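You operate a simulated robot arm through the tools that you are given. There is no shell and no other tool.

Carry out the task below with a simulated robot arm. There is one attempt and no reset: what you move stays moved.

JOB
Flex the bundle from HOLD to 4 mm and rack it READY.
Fine: turn the flexing knob back to 0 before it leaves the frame; no crease.

The check looks at the end state, three seconds after you hand in, the way a careful person would. Anything else that was tipped, shoved, dropped, spilled or broken makes it a failure.

ROBOT AND FRAMES
A 6-joint arm with a two-finger parallel gripper, fixed in place. Base frame: the origin is at the foot of the arm, x ahead of it, y to its left, z up; the work surface is at about z = 0.804. Readings come in m, degrees, newtons and seconds.
With the tool pointing down near the work surface it reaches from about 0.26 to 0.68 m from the base axis. Its first joint turns from -66.0 to 66.0 degrees. Payload 2.9 kg.
Tool frame: the origin (TCP) lies between the finger pads and is the grasp point; the fingertips stand 0.03 m ahead of it; z points along the fingers, y is the line along which they close. Largest opening 0.11 m; finger width 0.02, thickness 0.01; the body of the gripper, 0.048 by 0.112 m, starts 0.055 m behind the TCP.
Orientation is told as [roll, pitch, yaw] about the base's x, y, z axes, in that order, counted from this pose: with the fingers straight down and closing along the base's y, the tool's x points along the base's -x, its y along +y and its z along -z.

CONTROLS
- The arm moves only by the tool drive_tool. Its argument "increments" is a list that holds one entry, the list of rows, each a list of 7 numbers: the shift along the tool's x, y, z in mm, then the turn, a rotation vector about the tool's x, y, z in degrees, then the gripper command, from -1 (fully open) to 1 (shut), values between in proportion. In form: [[[x, y, z, wx, wy, wz, grip], ...]]. A call has 1 to 20 rows; each row is the pose to reach, as a shift and turn from the pose commanded when the call began, along the tool's axes at that moment. A row lasts 0.2 s, in which the tool goes at most 0.05 m and 8.6 degrees; a call with a longer step from one row to the next is refused whole, and so is a gripper value outside its range. A pose out of reach is approached as far as the arm can. The call stops where the force on the tool passes 40 N (or 10 N more than at its start, if that is more) or the arm is blocked; 0.2 s more then pass. Each finger travels about 0.108 m/s and halts on what it meets, pressing with about 30 N; the grip force reading is that of the motor and also rises with nothing between the fingers. The clock runs only during rows and for 0.2 s after the last one: add rows that repeat a pose to give the fingers time. It gives the time, the measured TCP pose, the force on the tool (base axes), the opening and the grip force at its end, in the units of the frame above (readings bear some noise), with the torque about the TCP (base axes, N m) and any sound that the robot's microphone picked up.
- Cameras (640 x 400 px; columns grow to the right, rows downward): "scene" is fixed at [0.0984, 0.4727, 1.3718]; the picture's right is [-0.35, -0.94, 0.00], its down [-0.65, 0.24, -0.73] and it looks along [0.68, -0.25, -0.69] (base axes); focal length 224 px, centre (320, 200). "wrist" rides on the gripper at [0.072, 0.017, -0.103] in the tool frame; the picture's right is [-0.23, 0.97, 0.00], its down [-0.76, -0.18, -0.62] and it looks along [-0.61, -0.14, 0.78] (tool axes); focal length 222 px, centre (320, 200). There is no depth. A picture from a camera that has moved, and an enlarged one, comes with that camera's place and axes in the base frame and with its lens.
- get_image(camera): a new picture of that camera. It takes no simulated time.
- zoom(camera, box): a new picture of the part [left, top, right, bottom] of that camera's present view, enlarged. It takes no simulated time.
- close_job(): hands the job in; it is judged then, once.

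Nothing tells you positions but the pictures and the camera data. Unless the task says otherwise, let go and move clear before handing in.

The tools are called after "Emit:" as a command line: name --argument value ..., lists and objects as JSON in quotes. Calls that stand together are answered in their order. drive_tool: Moves the arm, as the interface text tells. Its arguments: {"type":"object","properties":{"increments":{"type":"array","items":{"type":"array","items":{"type":"array","items":{"type":"number"}}}}},"required":["increments"]} The other tools are called the same way: get_image (camera) takes a picture; zoom (camera, box) takes an enlarged picture of a part of a camera's view; close_job () hands the job in.

At the start:

```text
time_s: 0.0
ee_pos: [0.4912, -0.0527, 1.1836]
ee_rot: [0.0, 0.0, 0.1]
contact_force: [-0.7, -0.6, -0.6]
ft_torque: [0.0, 0.01, 0.02]
width: 0.1103
gripper_force: 0.1
```

scene: 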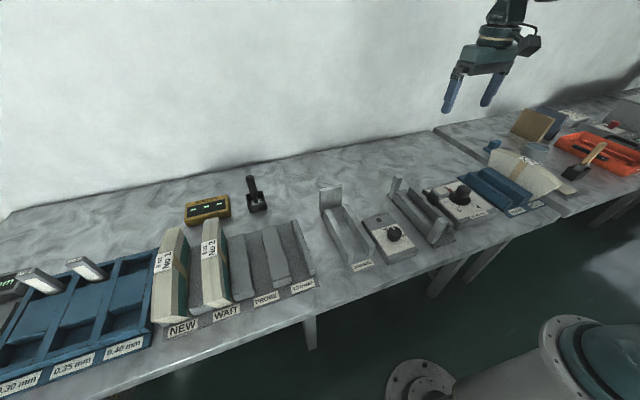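
wrist: 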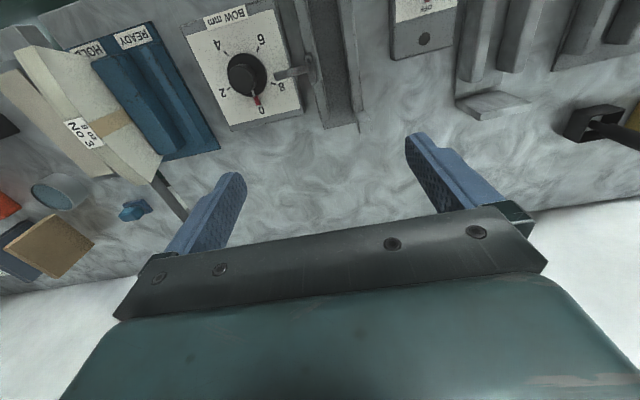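

I see a bench with labelled racks, a knob box marked "BOW mm" and a bundle (No 3) in the HOLD/READY rack on the right. I'll look closer before moving.

Emit:
zoom --camera "scene" --box '[300, 120, 460, 280]'

Emit:
zoom --camera "scene" --box '[420, 110, 580, 230]'

Emit:
zoom --camera "wrist" --box '[0, 0, 220, 200]'

Emit:
zoom --camera "wrist" --box '[160, 0, 400, 160]'

Emit:
zoom --camera "scene" --box '[140, 170, 320, 340]'

Emit:
zoom --camera "scene" --box '[500, 80, 640, 200]'

```text
2.50 times, centred on (380, 200) of scene
camera zoom: at [0.0984, 0.4727, 1.3718], right [-0.35, -0.94, 0.0], down [-0.65, 0.24, -0.73], along [0.68, -0.25, -0.69], focal length 560 px, centre (170, 200)
```

zoom: 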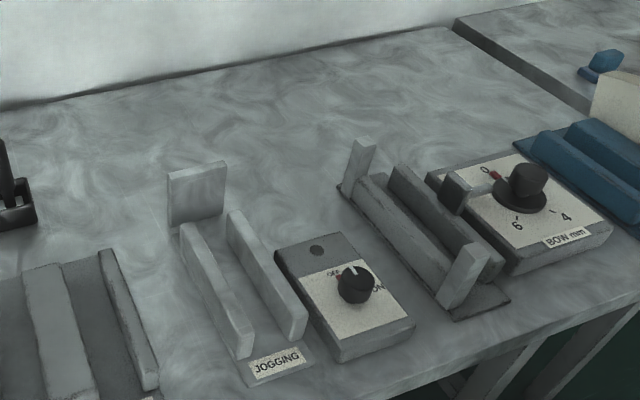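

```text
3.33 times, centred on (500, 170) of scene
camera zoom: at [0.0984, 0.4727, 1.3718], right [-0.35, -0.94, 0.0], down [-0.65, 0.24, -0.73], along [0.68, -0.25, -0.69], focal length 746 px, centre (-280, 300)
```

zoom: 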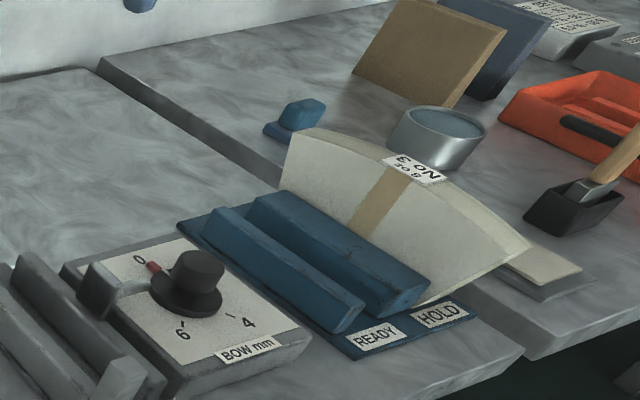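

```text
2.00 times, centred on (110, 100) of wrist
camera zoom: at [0.4181, -0.034, 1.2881], right [0.23, 0.97, 0.0], down [0.76, -0.18, 0.62], along [0.61, -0.14, -0.78], focal length 444 px, centre (740, 400)
```

zoom: 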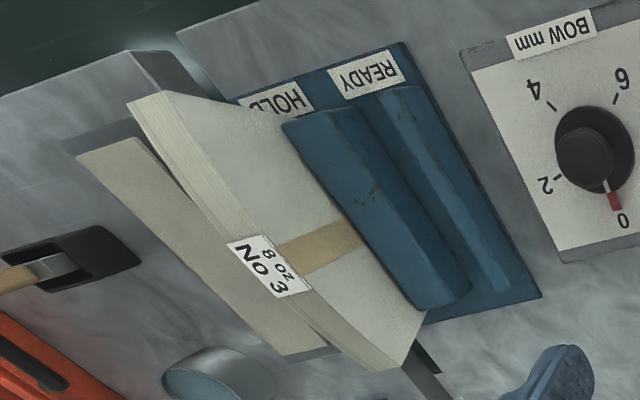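

```text
2.50 times, centred on (280, 80) of wrist
camera zoom: at [0.4181, -0.034, 1.2881], right [0.23, 0.97, 0.0], down [0.76, -0.18, 0.62], along [0.61, -0.14, -0.78], focal length 555 px, centre (420, 500)
```

zoom: 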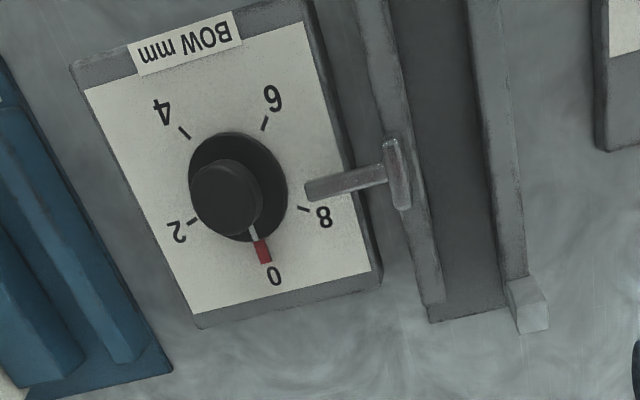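

```text
2.35 times, centred on (230, 255) of scene
camera zoom: at [0.0984, 0.4727, 1.3718], right [-0.35, -0.94, 0.0], down [-0.65, 0.24, -0.73], along [0.68, -0.25, -0.69], focal length 527 px, centre (532, 71)
```

zoom: 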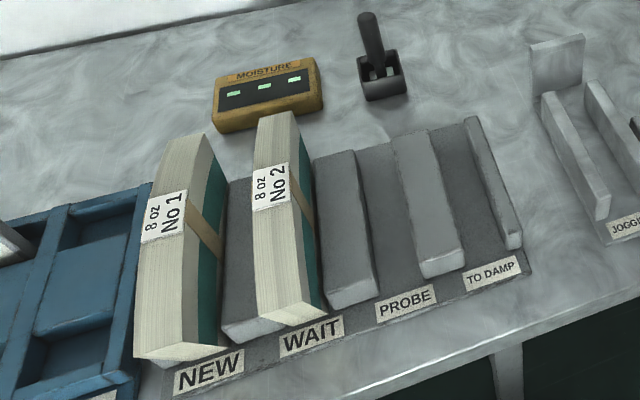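

```text
3.33 times, centred on (570, 140) of scene
camera zoom: at [0.0984, 0.4727, 1.3718], right [-0.35, -0.94, 0.0], down [-0.65, 0.24, -0.73], along [0.68, -0.25, -0.69], focal length 746 px, centre (-513, 400)
```

zoom: 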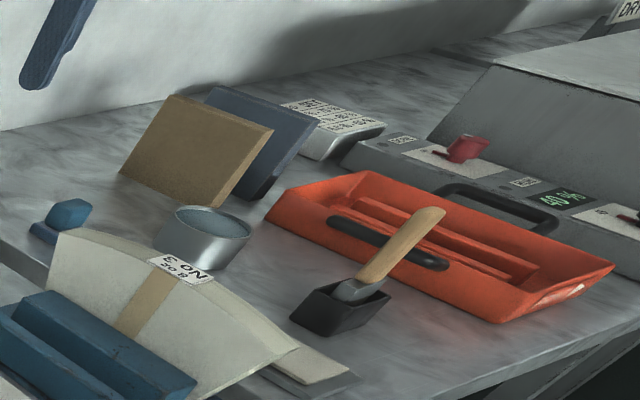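

The No 3 bundle stands in the HOLD slot of the blue rack (about x 0.46, y -0.43). The flexing frame with the BOW knob is about x 0.35–0.60, y -0.2 to 0.01. I'll move the wrist camera over the rack for a better look, staying high.

Emit:
drive_tool --increments '[[[19, -30, 0, 0, 0, 0, -1], [38, -60, 0, 0, 0, 0, -1], [57, -90, 0, 0, 0, 0, -1], [76, -120, 0, 0, 0, 0, -1], [95, -150, 0, 0, 0, 0, -1], [114, -180, 0, 0, 0, 0, -1], [133, -210, 0, 0, 0, 0, -1], [152, -240, 0, 0, 0, 0, -1], [171, -270, 0, 0, 0, 0, -1], [190, -300, 0, 0, 0, 0, -1], [190, -330, 0, 0, 0, 0, -1]]]'

Emit:
get_image --camera "wrist"

Emit:
get_image --camera "scene"

```text
time_s: 2.4
ee_pos: [0.3001, -0.3816, 1.1838]
ee_rot: [0.0, 0.0, -0.1]
contact_force: [0.7, 0.0, -0.2]
ft_torque: [0.01, 0.0, -0.04]
width: 0.1099
gripper_force: 0.0
```

```text
taken
camera wrist: at [0.2277, -0.3642, 1.2884], right [0.23, 0.97, 0.0], down [0.76, -0.18, 0.62], along [0.61, -0.14, -0.78], focal length 222 px, centre (320, 200)
```

wrist: 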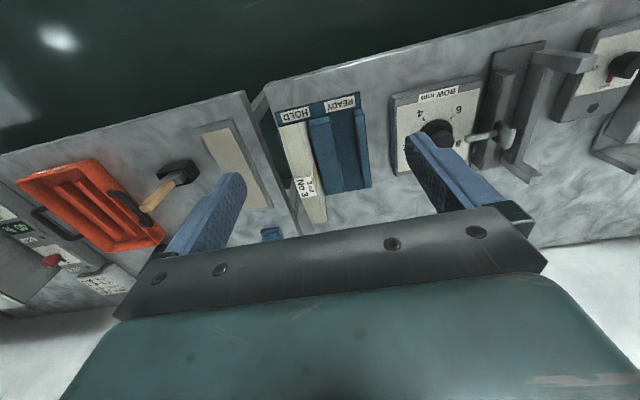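

```text
taken
```

scene: 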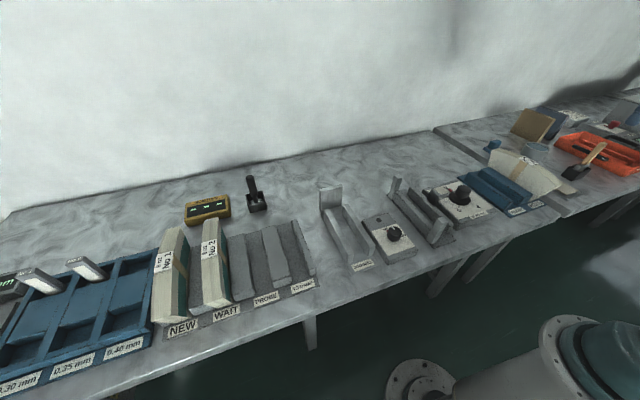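

Emit:
zoom --camera "wrist" --box '[260, 80, 380, 240]'

Emit:
zoom --camera "wrist" --box '[380, 40, 600, 200]'

```text
2.50 times, centred on (320, 160) of wrist
camera zoom: at [0.2277, -0.3642, 1.2884], right [0.23, 0.97, 0.0], down [0.76, -0.18, 0.62], along [0.61, -0.14, -0.78], focal length 555 px, centre (320, 300)
```

zoom: 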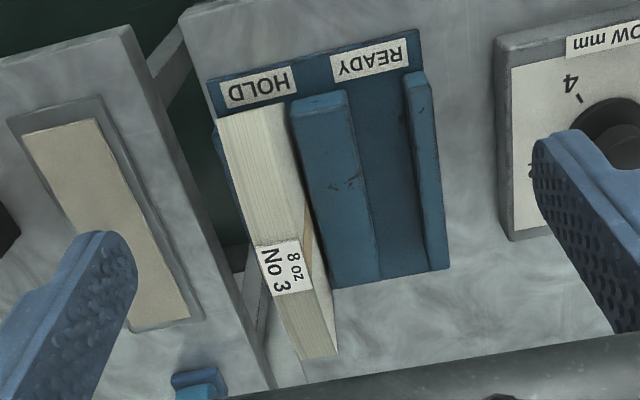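

```text
2.50 times, centred on (490, 120) of wrist
camera zoom: at [0.2277, -0.3642, 1.2884], right [0.23, 0.97, 0.0], down [0.76, -0.18, 0.62], along [0.61, -0.14, -0.78], focal length 555 px, centre (-105, 400)
```

zoom: 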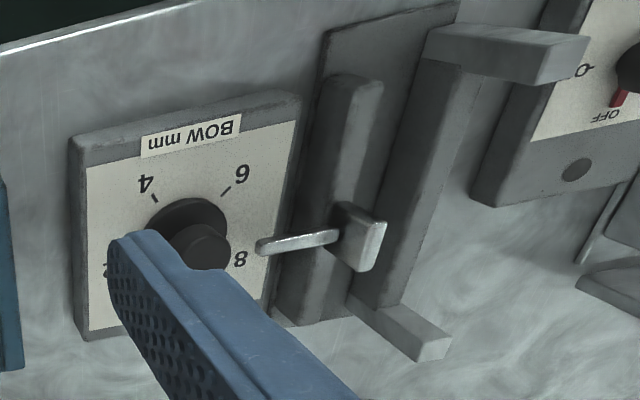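

The bundle is a fan-shaped stack (arc-topped blanks) standing in HOLD, with READY being the empty slot left of the wide ridge. I'll move directly above the bundle, still well clear, to measure it.

Emit:
drive_tool --increments '[[[-25, -8, 0, 0, 0, 0, -1], [-50, -15, 10, 0, 0, 0, -1], [-75, -25, 25, 0, 0, 0, -1], [-100, -35, 45, 0, 0, 0, -1], [-125, -45, 65, 0, 0, 0, -1], [-150, -50, 85, 0, 0, 0, -1], [-170, -50, 100, 0, 0, 0, -1], [-170, -50, 120, 0, 0, 0, -1], [-170, -50, 120, 0, 0, 0, -1]]]'

Emit:
get_image --camera "wrist"

Emit:
get_image --camera "scene"

```text
time_s: 4.4
ee_pos: [0.4709, -0.4316, 1.0639]
ee_rot: [0.0, 0.0, 0.0]
contact_force: [-0.9, 0.0, 1.0]
ft_torque: [-0.01, -0.01, -0.01]
width: 0.1099
gripper_force: 0.1
```

```text
taken
camera wrist: at [0.3986, -0.414, 1.1678], right [0.23, 0.97, 0.0], down [0.76, -0.18, 0.62], along [0.61, -0.14, -0.78], focal length 222 px, centre (320, 200)
```

wrist: 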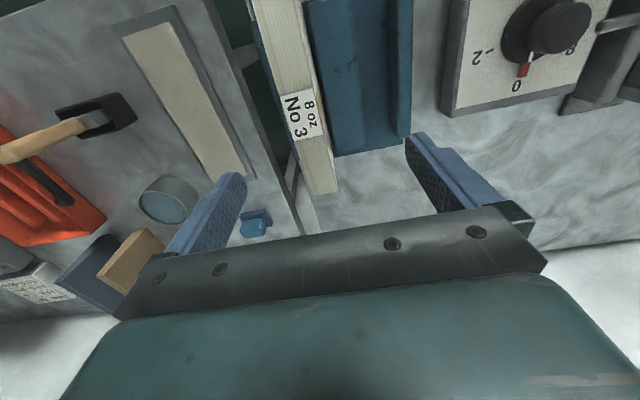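

```text
taken
```

scene: 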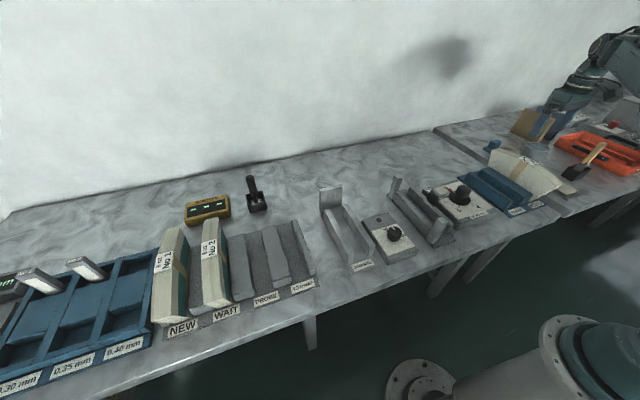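

Emit:
zoom --camera "wrist" --box '[220, 0, 420, 200]'

Emit:
drive_tool --increments '[[[30, 0, 0, 0, 0, 0, -1], [60, 0, 0, 0, 0, 0, -1], [90, 0, 0, 0, 0, 0, -1], [120, 0, 0, 0, 0, 0, -1], [120, 0, 0, 0, 0, 0, -1]]]'

Emit:
get_image --camera "wrist"

Emit:
zoom --camera "wrist" --box '[220, 0, 420, 200]'

```text
2.00 times, centred on (320, 100) of wrist
camera zoom: at [0.3986, -0.414, 1.1678], right [0.23, 0.97, 0.0], down [0.76, -0.18, 0.62], along [0.61, -0.14, -0.78], focal length 444 px, centre (320, 400)
```

zoom: 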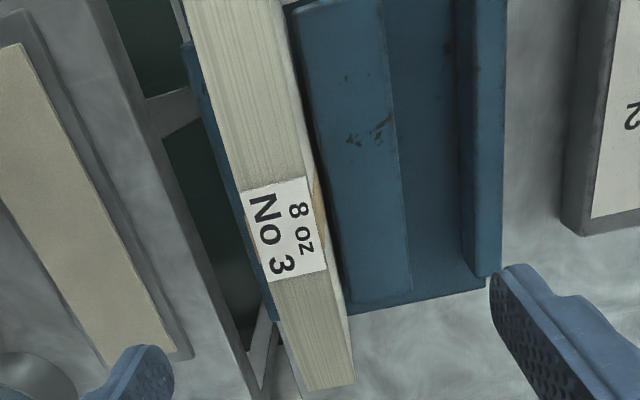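

```text
time_s: 5.6
ee_pos: [0.3499, -0.432, 1.0629]
ee_rot: [0.0, 0.1, 0.0]
contact_force: [0.1, 0.6, 0.1]
ft_torque: [-0.01, 0.02, -0.01]
width: 0.11
gripper_force: 0.0
```

```text
taken
camera wrist: at [0.2775, -0.4141, 1.1678], right [0.23, 0.97, 0.0], down [0.76, -0.18, 0.62], along [0.61, -0.14, -0.78], focal length 222 px, centre (320, 200)
```

wrist: 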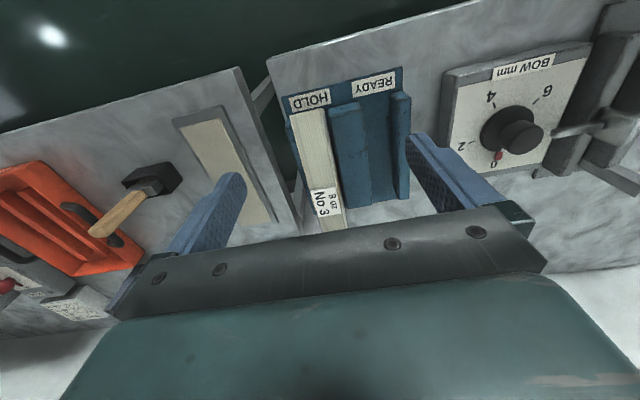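

```text
2.00 times, centred on (320, 100) of wrist
camera zoom: at [0.2775, -0.4141, 1.1678], right [0.23, 0.97, 0.0], down [0.76, -0.18, 0.62], along [0.61, -0.14, -0.78], focal length 444 px, centre (320, 400)
```

zoom: 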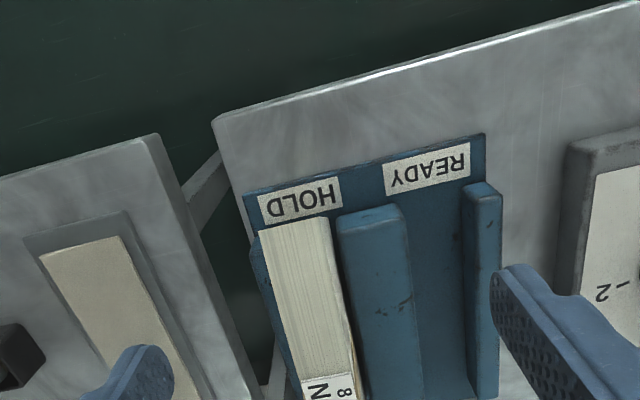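

Bundle measured: top centre about (0.471, -0.450, 0.928), roughly 36 mm thick along y, top spanning x 0.352–0.590. Now I'll measure the flexing frame and knob the same way.

Emit:
drive_tool --increments '[[[0, 40, 0, 0, 0, 0, -1], [0, 80, 0, 0, 0, 0, -1], [0, 120, 0, 0, 0, 0, -1], [0, 160, 0, 0, 0, 0, -1], [0, 200, 0, 0, 0, 0, -1], [0, 240, 0, 0, 0, 0, -1], [0, 280, 0, 0, 0, 0, -1], [0, 310, 0, 0, 0, 0, -1], [0, 340, 0, 0, 0, 0, -1], [0, 340, 0, 0, 0, 0, -1]]]'

Emit:
get_image --camera "wrist"

Emit:
zoom --camera "wrist" --box '[220, 0, 420, 200]'

Emit:
drive_tool --increments '[[[-40, 0, 0, 0, 0, 0, -1], [-80, 0, 0, 0, 0, 0, -1], [-120, 0, 0, 0, 0, 0, -1], [-120, 0, 0, 0, 0, 0, -1]]]'

Emit:
get_image --camera "wrist"

Emit:
zoom --camera "wrist" --box '[220, 0, 420, 200]'

```text
time_s: 7.8
ee_pos: [0.3507, -0.0906, 1.0635]
ee_rot: [-0.1, 0.0, 0.0]
contact_force: [0.0, -0.3, 1.0]
ft_torque: [0.0, 0.02, 0.0]
width: 0.11
gripper_force: 0.1
```

```text
taken
camera wrist: at [0.2776, -0.0732, 1.1682], right [0.23, 0.97, 0.0], down [0.76, -0.18, 0.62], along [0.61, -0.14, -0.78], focal length 222 px, centre (320, 200)
```

wrist: 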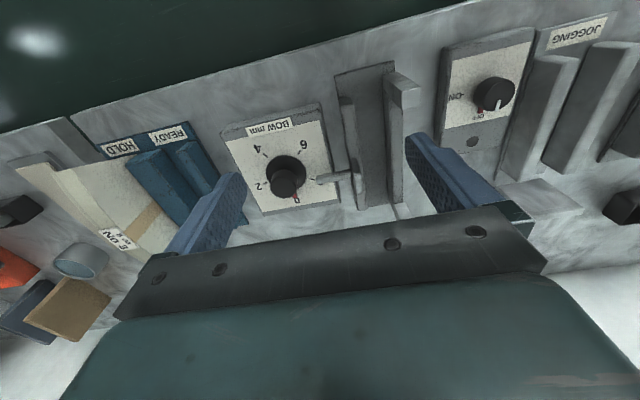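

```text
2.00 times, centred on (320, 100) of wrist
camera zoom: at [0.2776, -0.0732, 1.1682], right [0.23, 0.97, 0.0], down [0.76, -0.18, 0.62], along [0.61, -0.14, -0.78], focal length 444 px, centre (320, 400)
```

zoom: 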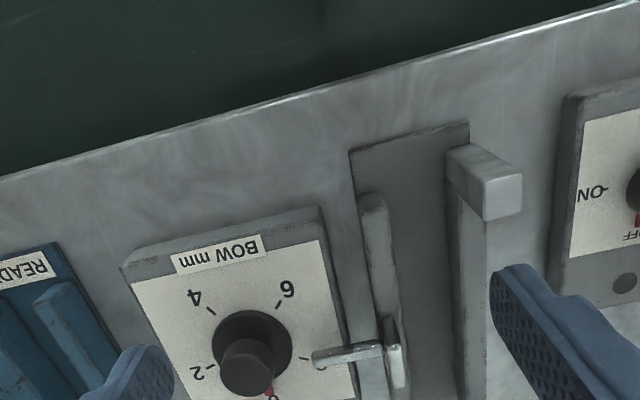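

```text
time_s: 8.8
ee_pos: [0.4694, -0.0902, 1.063]
ee_rot: [0.1, 0.0, 0.0]
contact_force: [-0.2, -0.5, 0.4]
ft_torque: [0.03, -0.03, 0.0]
width: 0.11
gripper_force: 0.1
```

```text
taken
camera wrist: at [0.3977, -0.0727, 1.1681], right [0.23, 0.97, 0.0], down [0.76, -0.18, 0.62], along [0.61, -0.14, -0.78], focal length 222 px, centre (320, 200)
```

wrist: 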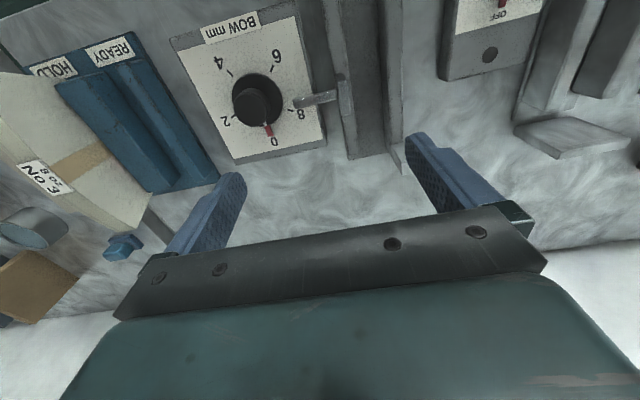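

```text
2.00 times, centred on (320, 100) of wrist
camera zoom: at [0.3977, -0.0727, 1.1681], right [0.23, 0.97, 0.0], down [0.76, -0.18, 0.62], along [0.61, -0.14, -0.78], focal length 444 px, centre (320, 400)
```

zoom: 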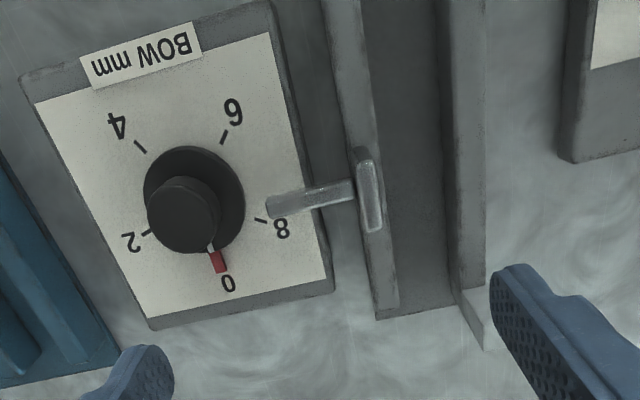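

Emit:
zoom --camera "wrist" --box '[290, 0, 450, 160]'

Emit:
zoom --camera "scene" --box '[370, 160, 470, 260]'

```text
2.50 times, centred on (370, 80) of wrist
camera zoom: at [0.3977, -0.0727, 1.1681], right [0.23, 0.97, 0.0], down [0.76, -0.18, 0.62], along [0.61, -0.14, -0.78], focal length 555 px, centre (195, 500)
```

zoom: 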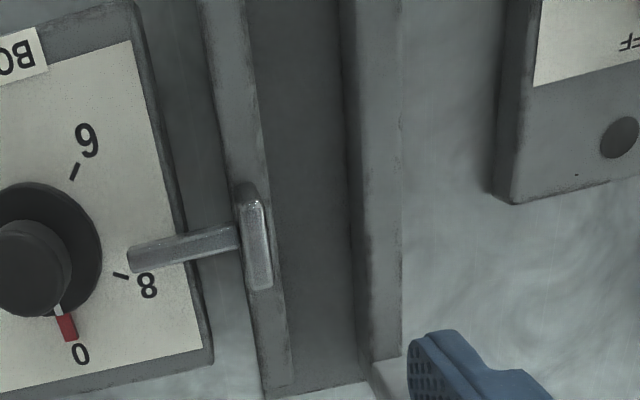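

```text
4.00 times, centred on (420, 210) of scene
camera zoom: at [0.0984, 0.4727, 1.3718], right [-0.35, -0.94, 0.0], down [-0.65, 0.24, -0.73], along [0.68, -0.25, -0.69], focal length 896 px, centre (-80, 160)
```

zoom: 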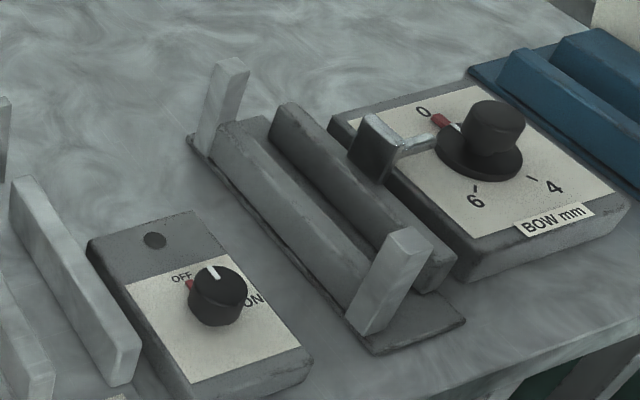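

The flexing channel runs about y -0.049 to 0.000 with 0.10 m posts at both ends, and the pusher plate (top about z 0.906) is centred near x 0.468. I'll move above the bundle and descend for a shallow centre grip, so the fingertips stay above the pusher plate later.

Emit:
drive_tool --increments '[[[0, -40, 0, 0, 0, 0, -1], [0, -80, 0, 0, 0, 0, -1], [0, -120, 0, 0, 0, 0, -1], [0, -160, 0, 0, 0, 0, -1], [0, -200, 0, 0, 0, 0, -1], [0, -240, 0, 0, 0, 0, -1], [0, -280, 0, 0, 0, 0, -1], [0, -320, 0, 0, 0, 0, -1], [0, -359, 0, 0, 0, 0, -1], [0, -359, 0, 0, 0, 0, -1], [0, -359, 30, 0, 0, 0, -1], [0, -359, 60, 0, 0, 0, -1], [0, -359, 80, 0, 0, 0, -1], [0, -359, 80, 0, 0, 0, -1]]]'

Emit:
get_image --camera "wrist"

Emit:
zoom --camera "wrist" --box '[180, 60, 480, 260]'

Emit:
zoom --camera "scene" --box '[450, 80, 610, 220]'

```text
time_s: 11.8
ee_pos: [0.4713, -0.4498, 0.9819]
ee_rot: [0.0, -0.1, -0.1]
contact_force: [-0.8, -0.5, 0.3]
ft_torque: [0.0, -0.02, 0.03]
width: 0.1102
gripper_force: 0.0
```

```text
taken
camera wrist: at [0.3984, -0.4332, 1.0867], right [0.23, 0.97, 0.0], down [0.76, -0.18, 0.62], along [0.61, -0.14, -0.78], focal length 222 px, centre (320, 200)
```

wrist: 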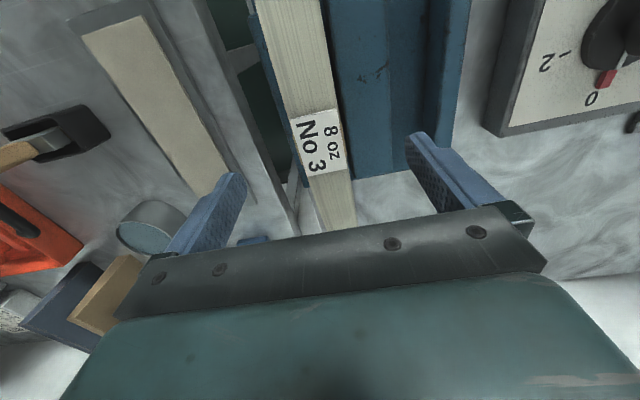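

```text
2.00 times, centred on (330, 160) of wrist
camera zoom: at [0.3984, -0.4332, 1.0867], right [0.23, 0.97, 0.0], down [0.76, -0.18, 0.62], along [0.61, -0.14, -0.78], focal length 444 px, centre (300, 280)
```

zoom: 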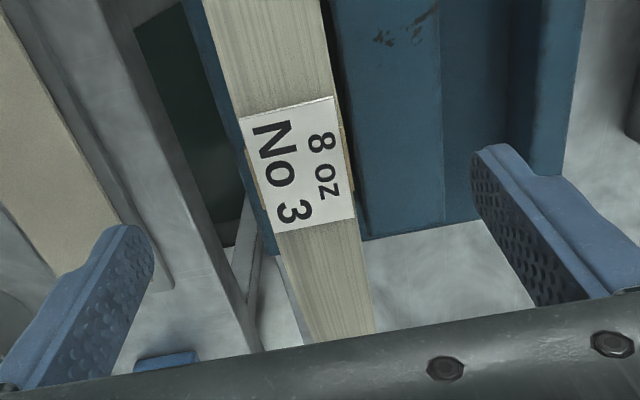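

```text
2.86 times, centred on (530, 150) of scene
camera zoom: at [0.0984, 0.4727, 1.3718], right [-0.35, -0.94, 0.0], down [-0.65, 0.24, -0.73], along [0.68, -0.25, -0.69], focal length 640 px, centre (-280, 343)
```

zoom: 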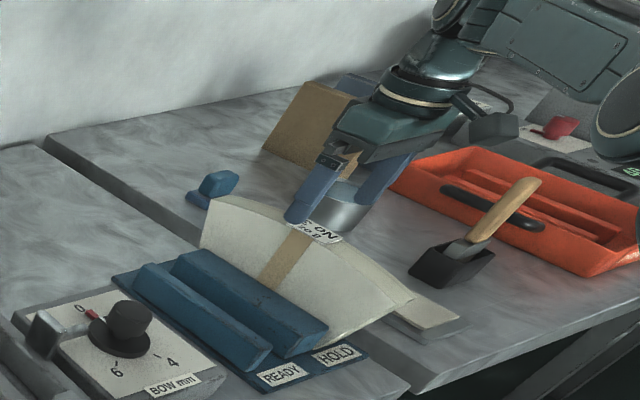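

Label corners confirm the bundle: y -0.467 to -0.433, top z about 0.927, no yaw. Descending to a tip grip about 17 mm deep and closing.

Emit:
drive_tool --increments '[[[0, 0, 15, 0, 0, 0, -1], [0, 0, 30, 0, 0, 0, -1], [0, 0, 43, 0, 0, 0, -1], [0, 0, 43, 0, 0, 0, -1], [0, 0, 43, 0, 0, 0, -0.3], [0, 0, 43, 0, 0, 0, 0], [0, 0, 43, 0, 0, 0, 0.5], [0, 0, 43, 0, 0, 0, 1], [0, 0, 43, 0, 0, 0, 1], [0, 0, 43, 0, 0, 0, 1], [0, 0, 43, 0, 0, 0, 1]]]'

Emit:
get_image --camera "wrist"

Emit:
zoom --camera "scene" --box '[450, 80, 610, 220]'

```text
time_s: 14.2
ee_pos: [0.4706, -0.4504, 0.9399]
ee_rot: [0.0, 0.1, 0.0]
contact_force: [-0.1, 0.9, -0.6]
ft_torque: [0.04, -0.04, -0.01]
width: 0.0356
gripper_force: 29.8
```

```text
taken
camera wrist: at [0.398, -0.4331, 1.0448], right [0.23, 0.97, 0.0], down [0.76, -0.18, 0.62], along [0.61, -0.14, -0.78], focal length 222 px, centre (320, 200)
```

wrist: 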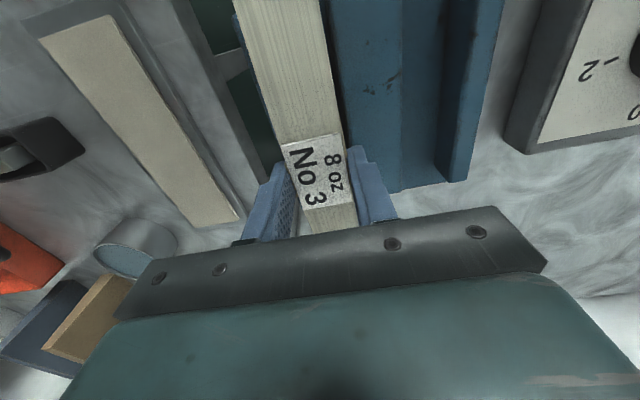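

```text
2.86 times, centred on (530, 150) of scene
camera zoom: at [0.0984, 0.4727, 1.3718], right [-0.35, -0.94, 0.0], down [-0.65, 0.24, -0.73], along [0.68, -0.25, -0.69], focal length 640 px, centre (-280, 343)
```

zoom: 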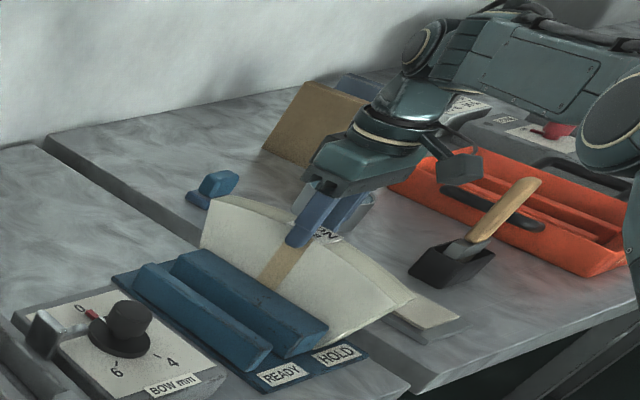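

The bundle is gripped at 35.6 mm width. I'll lift slowly, then check that it comes up cleanly.

Emit:
drive_tool --increments '[[[0, 0, -5, 0, 0, 0, 1], [0, 0, -10, 0, 0, 0, 1], [0, 0, -15, 0, 0, 0, 1], [0, 0, -15, 0, 0, 0, 1]]]'

Emit:
get_image --camera "wrist"

Emit:
zoom --camera "scene" --box '[450, 80, 610, 220]'

```text
time_s: 15.2
ee_pos: [0.4707, -0.4495, 0.9555]
ee_rot: [0.0, 0.1, 0.0]
contact_force: [-0.9, -0.5, -6.0]
ft_torque: [0.01, 0.01, -0.01]
width: 0.0355
gripper_force: 29.9
```

```text
taken
camera wrist: at [0.3979, -0.4328, 1.0598], right [0.23, 0.97, 0.0], down [0.76, -0.18, 0.62], along [0.61, -0.14, -0.78], focal length 222 px, centre (320, 200)
```

wrist: 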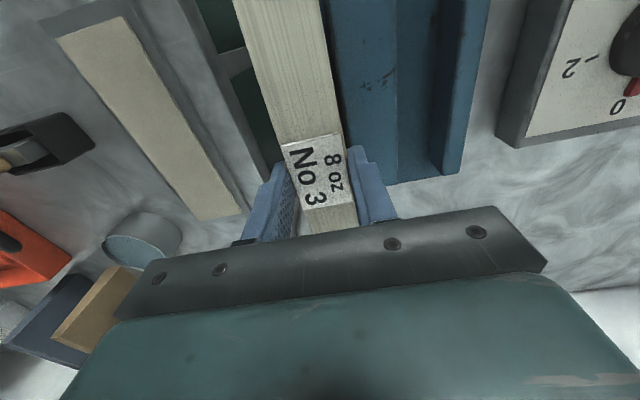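

```text
2.86 times, centred on (530, 150) of scene
camera zoom: at [0.0984, 0.4726, 1.3718], right [-0.35, -0.94, 0.0], down [-0.65, 0.24, -0.73], along [0.68, -0.25, -0.69], focal length 640 px, centre (-280, 343)
```

zoom: 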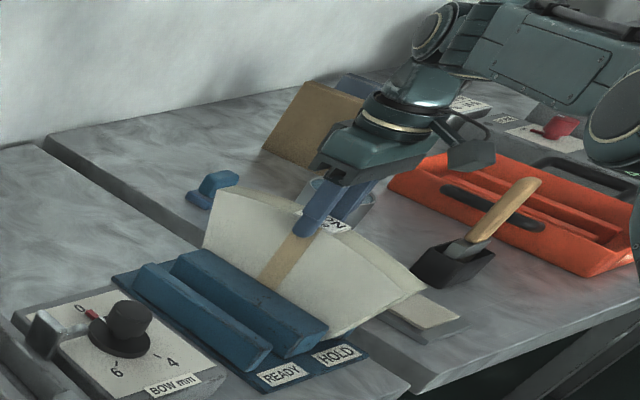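

Weight about 6 N and the bundle hangs level. Lifting to clear posts and knob, then carrying it over to the flexing frame.

Emit:
drive_tool --increments '[[[0, 0, -15, 0, 0, 0, 1], [0, 0, -40, 0, 0, 0, 1], [0, 0, -70, 0, 0, 0, 1], [0, 0, -100, 0, 0, 0, 1], [0, 0, -130, 0, 0, 0, 1], [0, 0, -145, 0, 0, 0, 1], [0, 10, -145, 0, 0, 0, 1], [0, 30, -145, 0, 0, 0, 1], [0, 60, -145, 0, 0, 0, 1], [0, 95, -145, 0, 0, 0, 1], [0, 130, -145, 0, 0, 0, 1], [0, 165, -145, 0, 0, 0, 1], [0, 200, -145, 0, 0, 0, 1], [0, 235, -145, 0, 0, 0, 1], [0, 270, -145, 0, 0, 0, 1], [0, 305, -145, 0, 0, 0, 1], [0, 340, -145, 0, 0, 0, 1], [0, 370, -145, 0, 0, 0, 1], [0, 390, -145, 0, 0, 0, 1], [0, 400, -145, 0, 0, 0, 1]]]'

Emit:
drive_tool --increments '[[[0, 10, 0, 0, 0, 0, 1], [0, 20, 0, 0, 0, 0, 1], [0, 26, 0, 0, 0, 0, 1], [0, 26, 0, 0, 0, 0, 1]]]'

Emit:
get_image --camera "wrist"

Emit:
get_image --camera "scene"

```text
time_s: 19.4
ee_pos: [0.4704, -0.0501, 1.1007]
ee_rot: [0.1, 0.0, 0.0]
contact_force: [-0.5, -0.1, -5.8]
ft_torque: [-0.03, -0.01, 0.0]
width: 0.0356
gripper_force: 29.8
out of reach, approached as far as the arm can: row 5, 6, 7, 8
```

```text
time_s: 20.4
ee_pos: [0.47, -0.0232, 1.1001]
ee_rot: [0.0, 0.0, 0.0]
contact_force: [0.5, 0.1, -6.5]
ft_torque: [-0.04, 0.02, -0.04]
width: 0.0356
gripper_force: 29.8
```

```text
taken
camera wrist: at [0.3978, -0.0067, 1.2052], right [0.23, 0.97, 0.0], down [0.76, -0.18, 0.62], along [0.61, -0.14, -0.78], focal length 222 px, centre (320, 200)
```

wrist: 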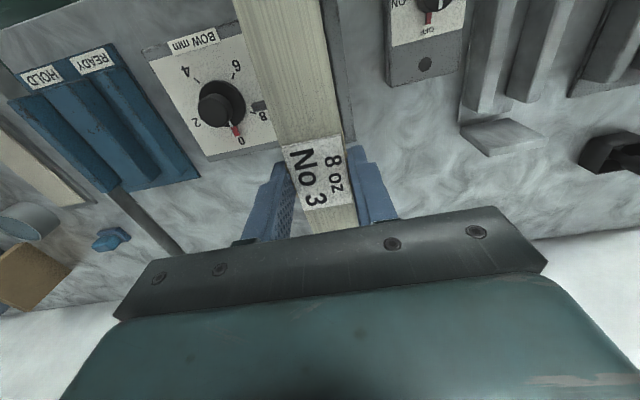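

```text
taken
```

scene: 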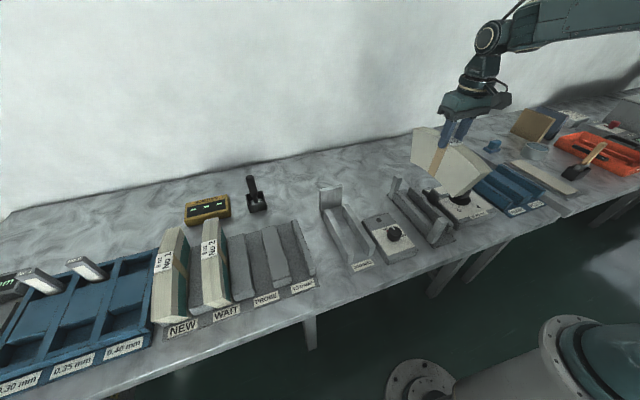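

Emit:
zoom --camera "scene" --box '[370, 90, 530, 260]'

Emit:
zoom --camera "wrist" --box '[180, 0, 420, 220]'

```text
2.35 times, centred on (450, 175) of scene
camera zoom: at [0.0984, 0.4727, 1.3718], right [-0.35, -0.94, 0.0], down [-0.65, 0.24, -0.73], along [0.68, -0.25, -0.69], focal length 527 px, centre (14, 259)
```

zoom: 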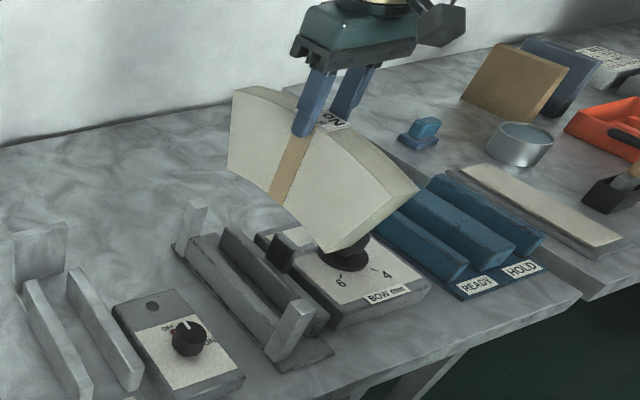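

```text
1.82 times, centred on (300, 110) of wrist
camera zoom: at [0.3978, -0.0067, 1.2052], right [0.23, 0.97, 0.0], down [0.76, -0.18, 0.62], along [0.61, -0.14, -0.78], focal length 404 px, centre (356, 364)
```

zoom: 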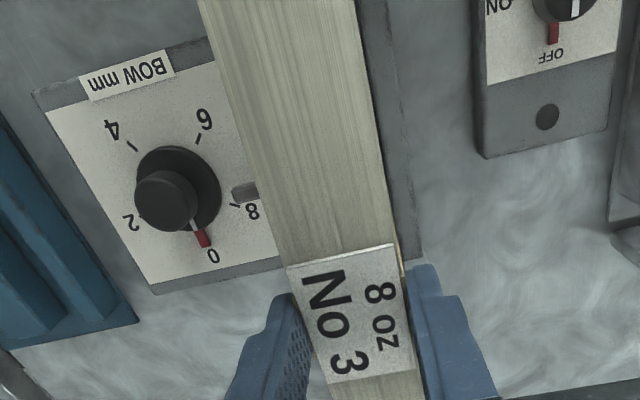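

The bundle hangs level above the channel (faces about y -0.041 to -0.005, channel -0.049 to 0). Lowering part way and checking alignment.

Emit:
drive_tool --increments '[[[0, 0, 20, 0, 0, 0, 1], [0, 0, 40, 0, 0, 0, 1], [0, 0, 55, 0, 0, 0, 1], [0, 0, 55, 0, 0, 0, 1]]]'

Emit:
zoom --camera "scene" --box '[370, 120, 490, 260]'

Emit:
get_image --camera "wrist"

Emit:
zoom --camera "wrist" --box '[200, 0, 400, 120]'

```text
time_s: 21.4
ee_pos: [0.471, -0.0243, 1.0448]
ee_rot: [-0.1, 0.0, -0.1]
contact_force: [0.2, 0.3, -5.7]
ft_torque: [0.05, 0.01, -0.03]
width: 0.0357
gripper_force: 30.1
```

```text
2.86 times, centred on (430, 190) of scene
camera zoom: at [0.0984, 0.4727, 1.3718], right [-0.35, -0.94, 0.0], down [-0.65, 0.24, -0.73], along [0.68, -0.25, -0.69], focal length 640 px, centre (6, 229)
```

zoom: 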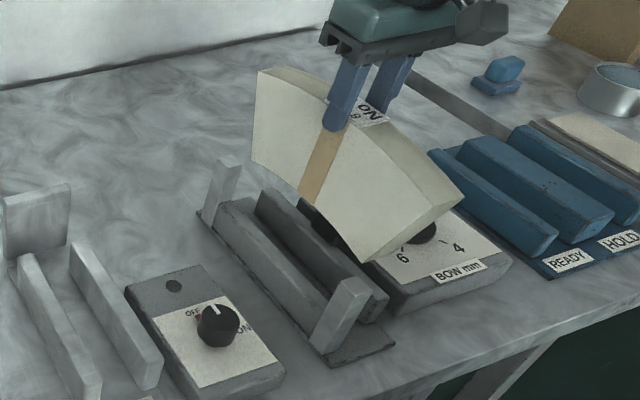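

```text
taken
camera wrist: at [0.398, -0.0072, 1.1501], right [0.23, 0.97, 0.0], down [0.76, -0.18, 0.62], along [0.61, -0.14, -0.78], focal length 222 px, centre (320, 200)
```

wrist: 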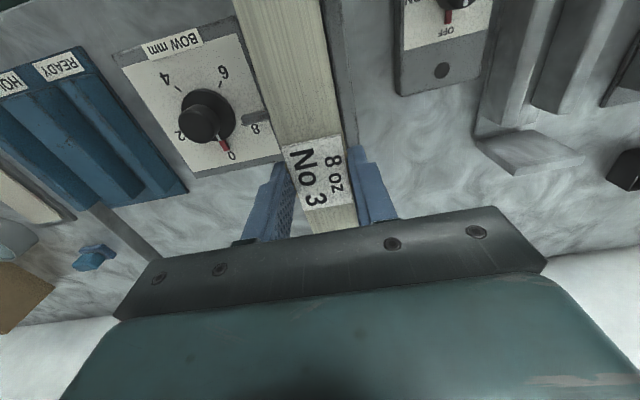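

```text
3.20 times, centred on (300, 60) of wrist
camera zoom: at [0.398, -0.0072, 1.1501], right [0.23, 0.97, 0.0], down [0.76, -0.18, 0.62], along [0.61, -0.14, -0.78], focal length 711 px, centre (384, 648)
```

zoom: 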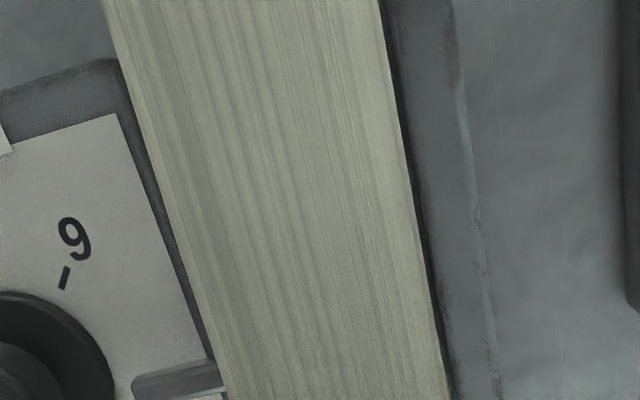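

Alignment looks right over the channel. Lowering slowly to just above the expected seat height.

Emit:
drive_tool --increments '[[[0, 0, 15, 0, 0, 0, 1], [0, 0, 30, 0, 0, 0, 1], [0, 0, 45, 0, 0, 0, 1], [0, 0, 60, 0, 0, 0, 1], [0, 0, 75, 0, 0, 0, 1], [0, 0, 85, 0, 0, 0, 1], [0, 0, 92, 0, 0, 0, 1], [0, 0, 96, 0, 0, 0, 1], [0, 0, 96, 0, 0, 0, 1]]]'

Emit:
zoom --camera "scene" --box '[370, 120, 490, 260]'

Emit:
zoom --camera "wrist" --box '[160, 0, 420, 240]'

```text
time_s: 23.4
ee_pos: [0.4701, -0.024, 0.9505]
ee_rot: [0.0, 0.0, 0.0]
contact_force: [0.4, 0.0, -5.5]
ft_torque: [0.01, 0.0, 0.06]
width: 0.0357
gripper_force: 30.1
```

```text
2.86 times, centred on (430, 190) of scene
camera zoom: at [0.0984, 0.4727, 1.3718], right [-0.35, -0.94, 0.0], down [-0.65, 0.24, -0.73], along [0.68, -0.25, -0.69], focal length 640 px, centre (6, 229)
```

zoom: 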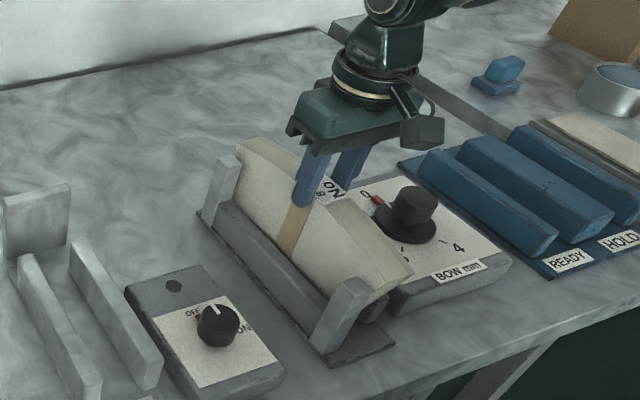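

```text
1.67 times, centred on (290, 120) of wrist
camera zoom: at [0.398, -0.007, 1.0541], right [0.23, 0.97, 0.0], down [0.76, -0.18, 0.62], along [0.61, -0.14, -0.78], focal length 370 px, centre (370, 333)
```

zoom: 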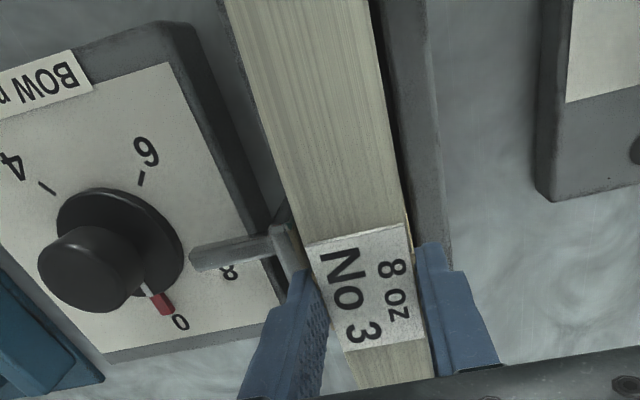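

In the channel with no contact yet. Continuing down in small steps until the weight transfers.

Emit:
drive_tool --increments '[[[0, 0, 2, 0, 0, 0, 1], [0, 0, 4, 0, 0, 0, 1], [0, 0, 6, 0, 0, 0, 1], [0, 0, 8, 0, 0, 0, 1], [0, 0, 8, 0, 0, 0, 1]]]'

Emit:
zoom --camera "wrist" --box '[220, 120, 380, 240]'

```text
time_s: 24.6
ee_pos: [0.4697, -0.0246, 0.9411]
ee_rot: [0.0, 0.0, -0.1]
contact_force: [-0.3, -0.5, -5.2]
ft_torque: [-0.01, -0.04, -0.01]
width: 0.0356
gripper_force: 29.4
```

```text
3.33 times, centred on (300, 180) of wrist
camera zoom: at [0.3979, -0.0073, 1.0457], right [0.23, 0.97, 0.0], down [0.76, -0.18, 0.62], along [0.61, -0.14, -0.78], focal length 740 px, centre (387, 267)
```

zoom: 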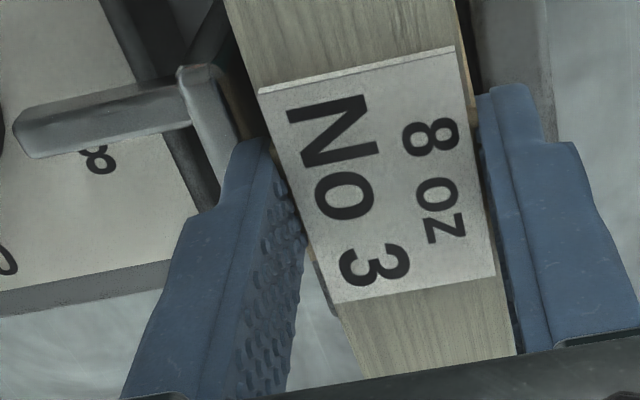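

Emit:
drive_tool --increments '[[[0, 0, 1, 0, 0, 0, 1], [0, 0, 2, 0, 0, 0, 1], [0, 0, 2, 0, 0, 0, 1]]]'

Emit:
drive_tool --increments '[[[0, 0, 1, 0, 0, 0, 1], [0, 0, 1, 0, 0, 0, 1]]]'

```text
time_s: 25.4
ee_pos: [0.4699, -0.0245, 0.9403]
ee_rot: [0.0, 0.0, 0.0]
contact_force: [-1.8, 0.8, 7.6]
ft_torque: [-0.16, 0.66, -0.06]
width: 0.0358
gripper_force: 29.7
```

```text
time_s: 26.0
ee_pos: [0.4704, -0.0253, 0.9398]
ee_rot: [0.0, -0.1, -0.1]
contact_force: [-6.7, 1.7, 27.4]
ft_torque: [0.06, 0.34, -0.03]
width: 0.0356
gripper_force: 30.1
```

The bundle is seated on the frame floor (27 N up-force). I'll relieve the load by backing up slightly, then open only a little so the fingers don't touch the pusher plate.

Emit:
drive_tool --increments '[[[0, 0, -1.5, 0, 0, 0, 1], [0, 0, -1.5, 0, 0, 0, 1]]]'

Emit:
zoom --camera "scene" --box '[390, 140, 470, 240]'

```text
time_s: 26.6
ee_pos: [0.4707, -0.0236, 0.9412]
ee_rot: [0.0, -0.1, 0.0]
contact_force: [-2.2, -0.3, 16.2]
ft_torque: [0.0, -0.73, 0.06]
width: 0.0358
gripper_force: 30.1
```

```text
4.00 times, centred on (430, 190) of scene
camera zoom: at [0.098, 0.4727, 1.3718], right [-0.35, -0.94, 0.0], down [-0.65, 0.24, -0.73], along [0.68, -0.25, -0.69], focal length 896 px, centre (-120, 240)
```

zoom: 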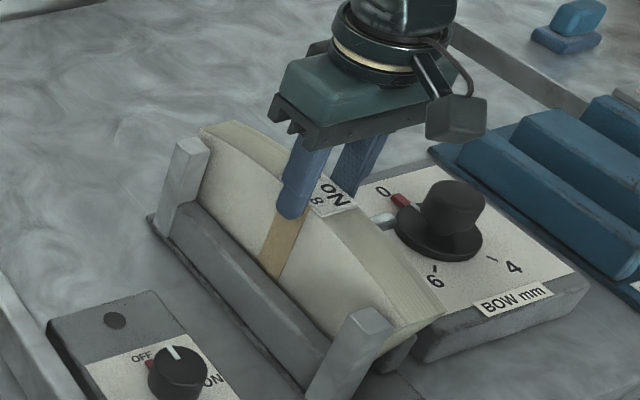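

Emit:
drive_tool --increments '[[[0, 0, -1, 0, 0, 0, 1], [0, 0, -1, 0, 0, 0, 1]]]'

```text
time_s: 27.2
ee_pos: [0.4713, -0.0237, 0.9401]
ee_rot: [0.0, 0.0, 0.0]
contact_force: [2.3, -1.0, 1.9]
ft_torque: [-0.09, -1.01, -0.1]
width: 0.0357
gripper_force: 29.7
```

Emit:
drive_tool --increments '[[[0, 0, 0, 0, 0, 0, 0.35], [0, 0, 0, 0, 0, 0, 0.32], [0, 0, 0, 0, 0, 0, 0.29], [0, 0, 0, 0, 0, 0, 0.29]]]'

Emit:
zoom --camera "wrist" --box '[220, 120, 380, 240]'

Emit:
zoom --camera "scene" --box '[390, 140, 470, 240]'

```text
time_s: 28.2
ee_pos: [0.4708, -0.0245, 0.941]
ee_rot: [0.0, 0.0, 0.0]
contact_force: [-0.1, -0.6, 1.1]
ft_torque: [0.02, 0.01, -0.01]
width: 0.0391
gripper_force: 0.2
```

```text
3.33 times, centred on (300, 180) of wrist
camera zoom: at [0.3977, -0.0069, 1.0454], right [0.23, 0.97, 0.0], down [0.76, -0.18, 0.62], along [0.61, -0.14, -0.78], focal length 740 px, centre (387, 267)
```

zoom: 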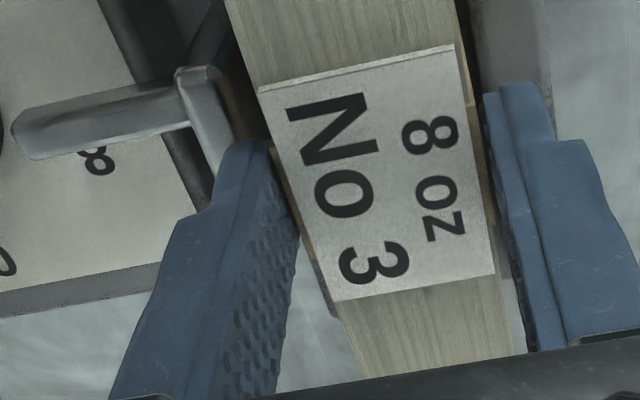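

```text
4.00 times, centred on (430, 190) of scene
camera zoom: at [0.0984, 0.4727, 1.3718], right [-0.35, -0.94, 0.0], down [-0.65, 0.24, -0.73], along [0.68, -0.25, -0.69], focal length 896 px, centre (-120, 240)
```

zoom: 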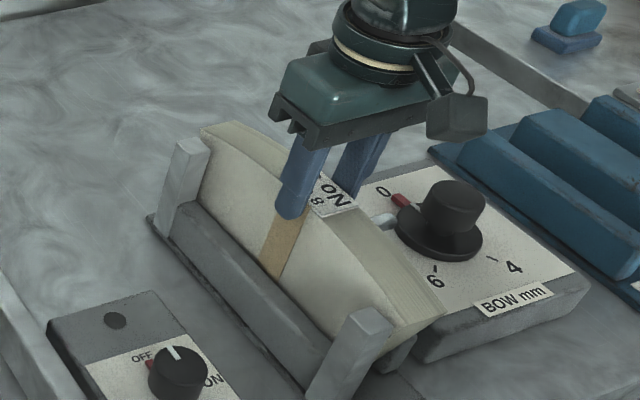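

Released and the bundle stands free. Raising straight up with the narrow opening, then looking at the seated bundle and knob.

Emit:
drive_tool --increments '[[[0, 0, -10, 0, 0, 0, 0.29], [0, 0, -25, 0, 0, 0, 0.29], [0, 0, -50, 0, 0, 0, 0.29], [0, 0, -80, 0, 0, 0, 0.29], [0, 0, -120, 0, 0, 0, 0.29], [0, 0, -120, 0, 0, 0, 0.0]]]'

Emit:
get_image --camera "wrist"

Emit:
zoom --camera "wrist" --box '[180, 0, 420, 220]'

Emit:
zoom --camera "scene" --box '[370, 130, 510, 260]'

```text
time_s: 29.6
ee_pos: [0.4708, -0.0245, 1.061]
ee_rot: [0.0, -0.1, 0.0]
contact_force: [-0.2, 0.0, -0.8]
ft_torque: [-0.02, 0.0, -0.03]
width: 0.0551
gripper_force: 0.0
```

```text
taken
camera wrist: at [0.3982, -0.0068, 1.1656], right [0.23, 0.97, 0.0], down [0.76, -0.18, 0.62], along [0.61, -0.14, -0.78], focal length 222 px, centre (320, 200)
```

wrist: 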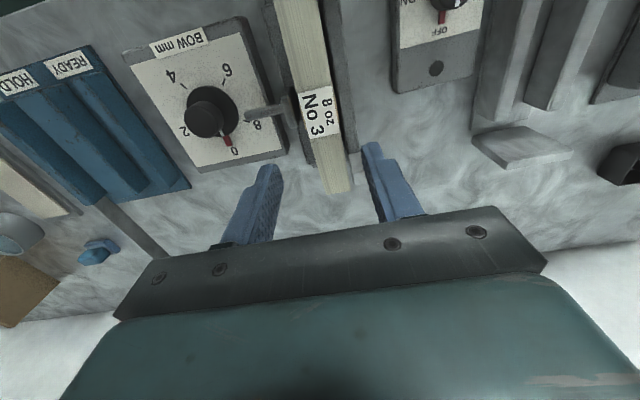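

```text
1.82 times, centred on (300, 110) of wrist
camera zoom: at [0.3982, -0.0068, 1.1656], right [0.23, 0.97, 0.0], down [0.76, -0.18, 0.62], along [0.61, -0.14, -0.78], focal length 404 px, centre (356, 364)
```

zoom: 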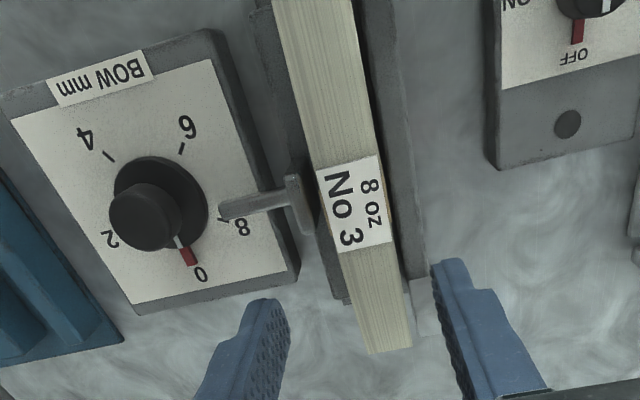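

```text
3.08 times, centred on (440, 195) of scene
camera zoom: at [0.0984, 0.4727, 1.3718], right [-0.35, -0.94, 0.0], down [-0.65, 0.24, -0.73], along [0.68, -0.25, -0.69], focal length 689 px, centre (-49, 215)
```

zoom: 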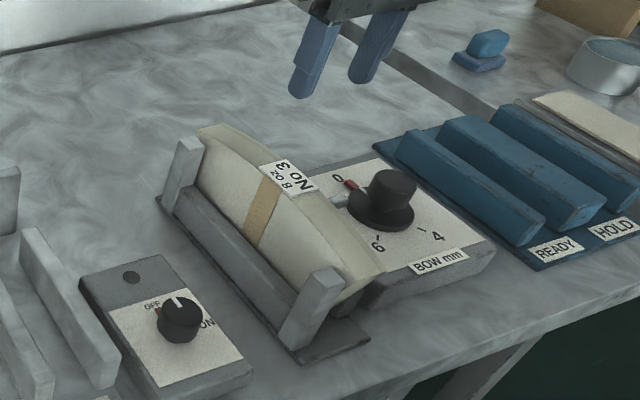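

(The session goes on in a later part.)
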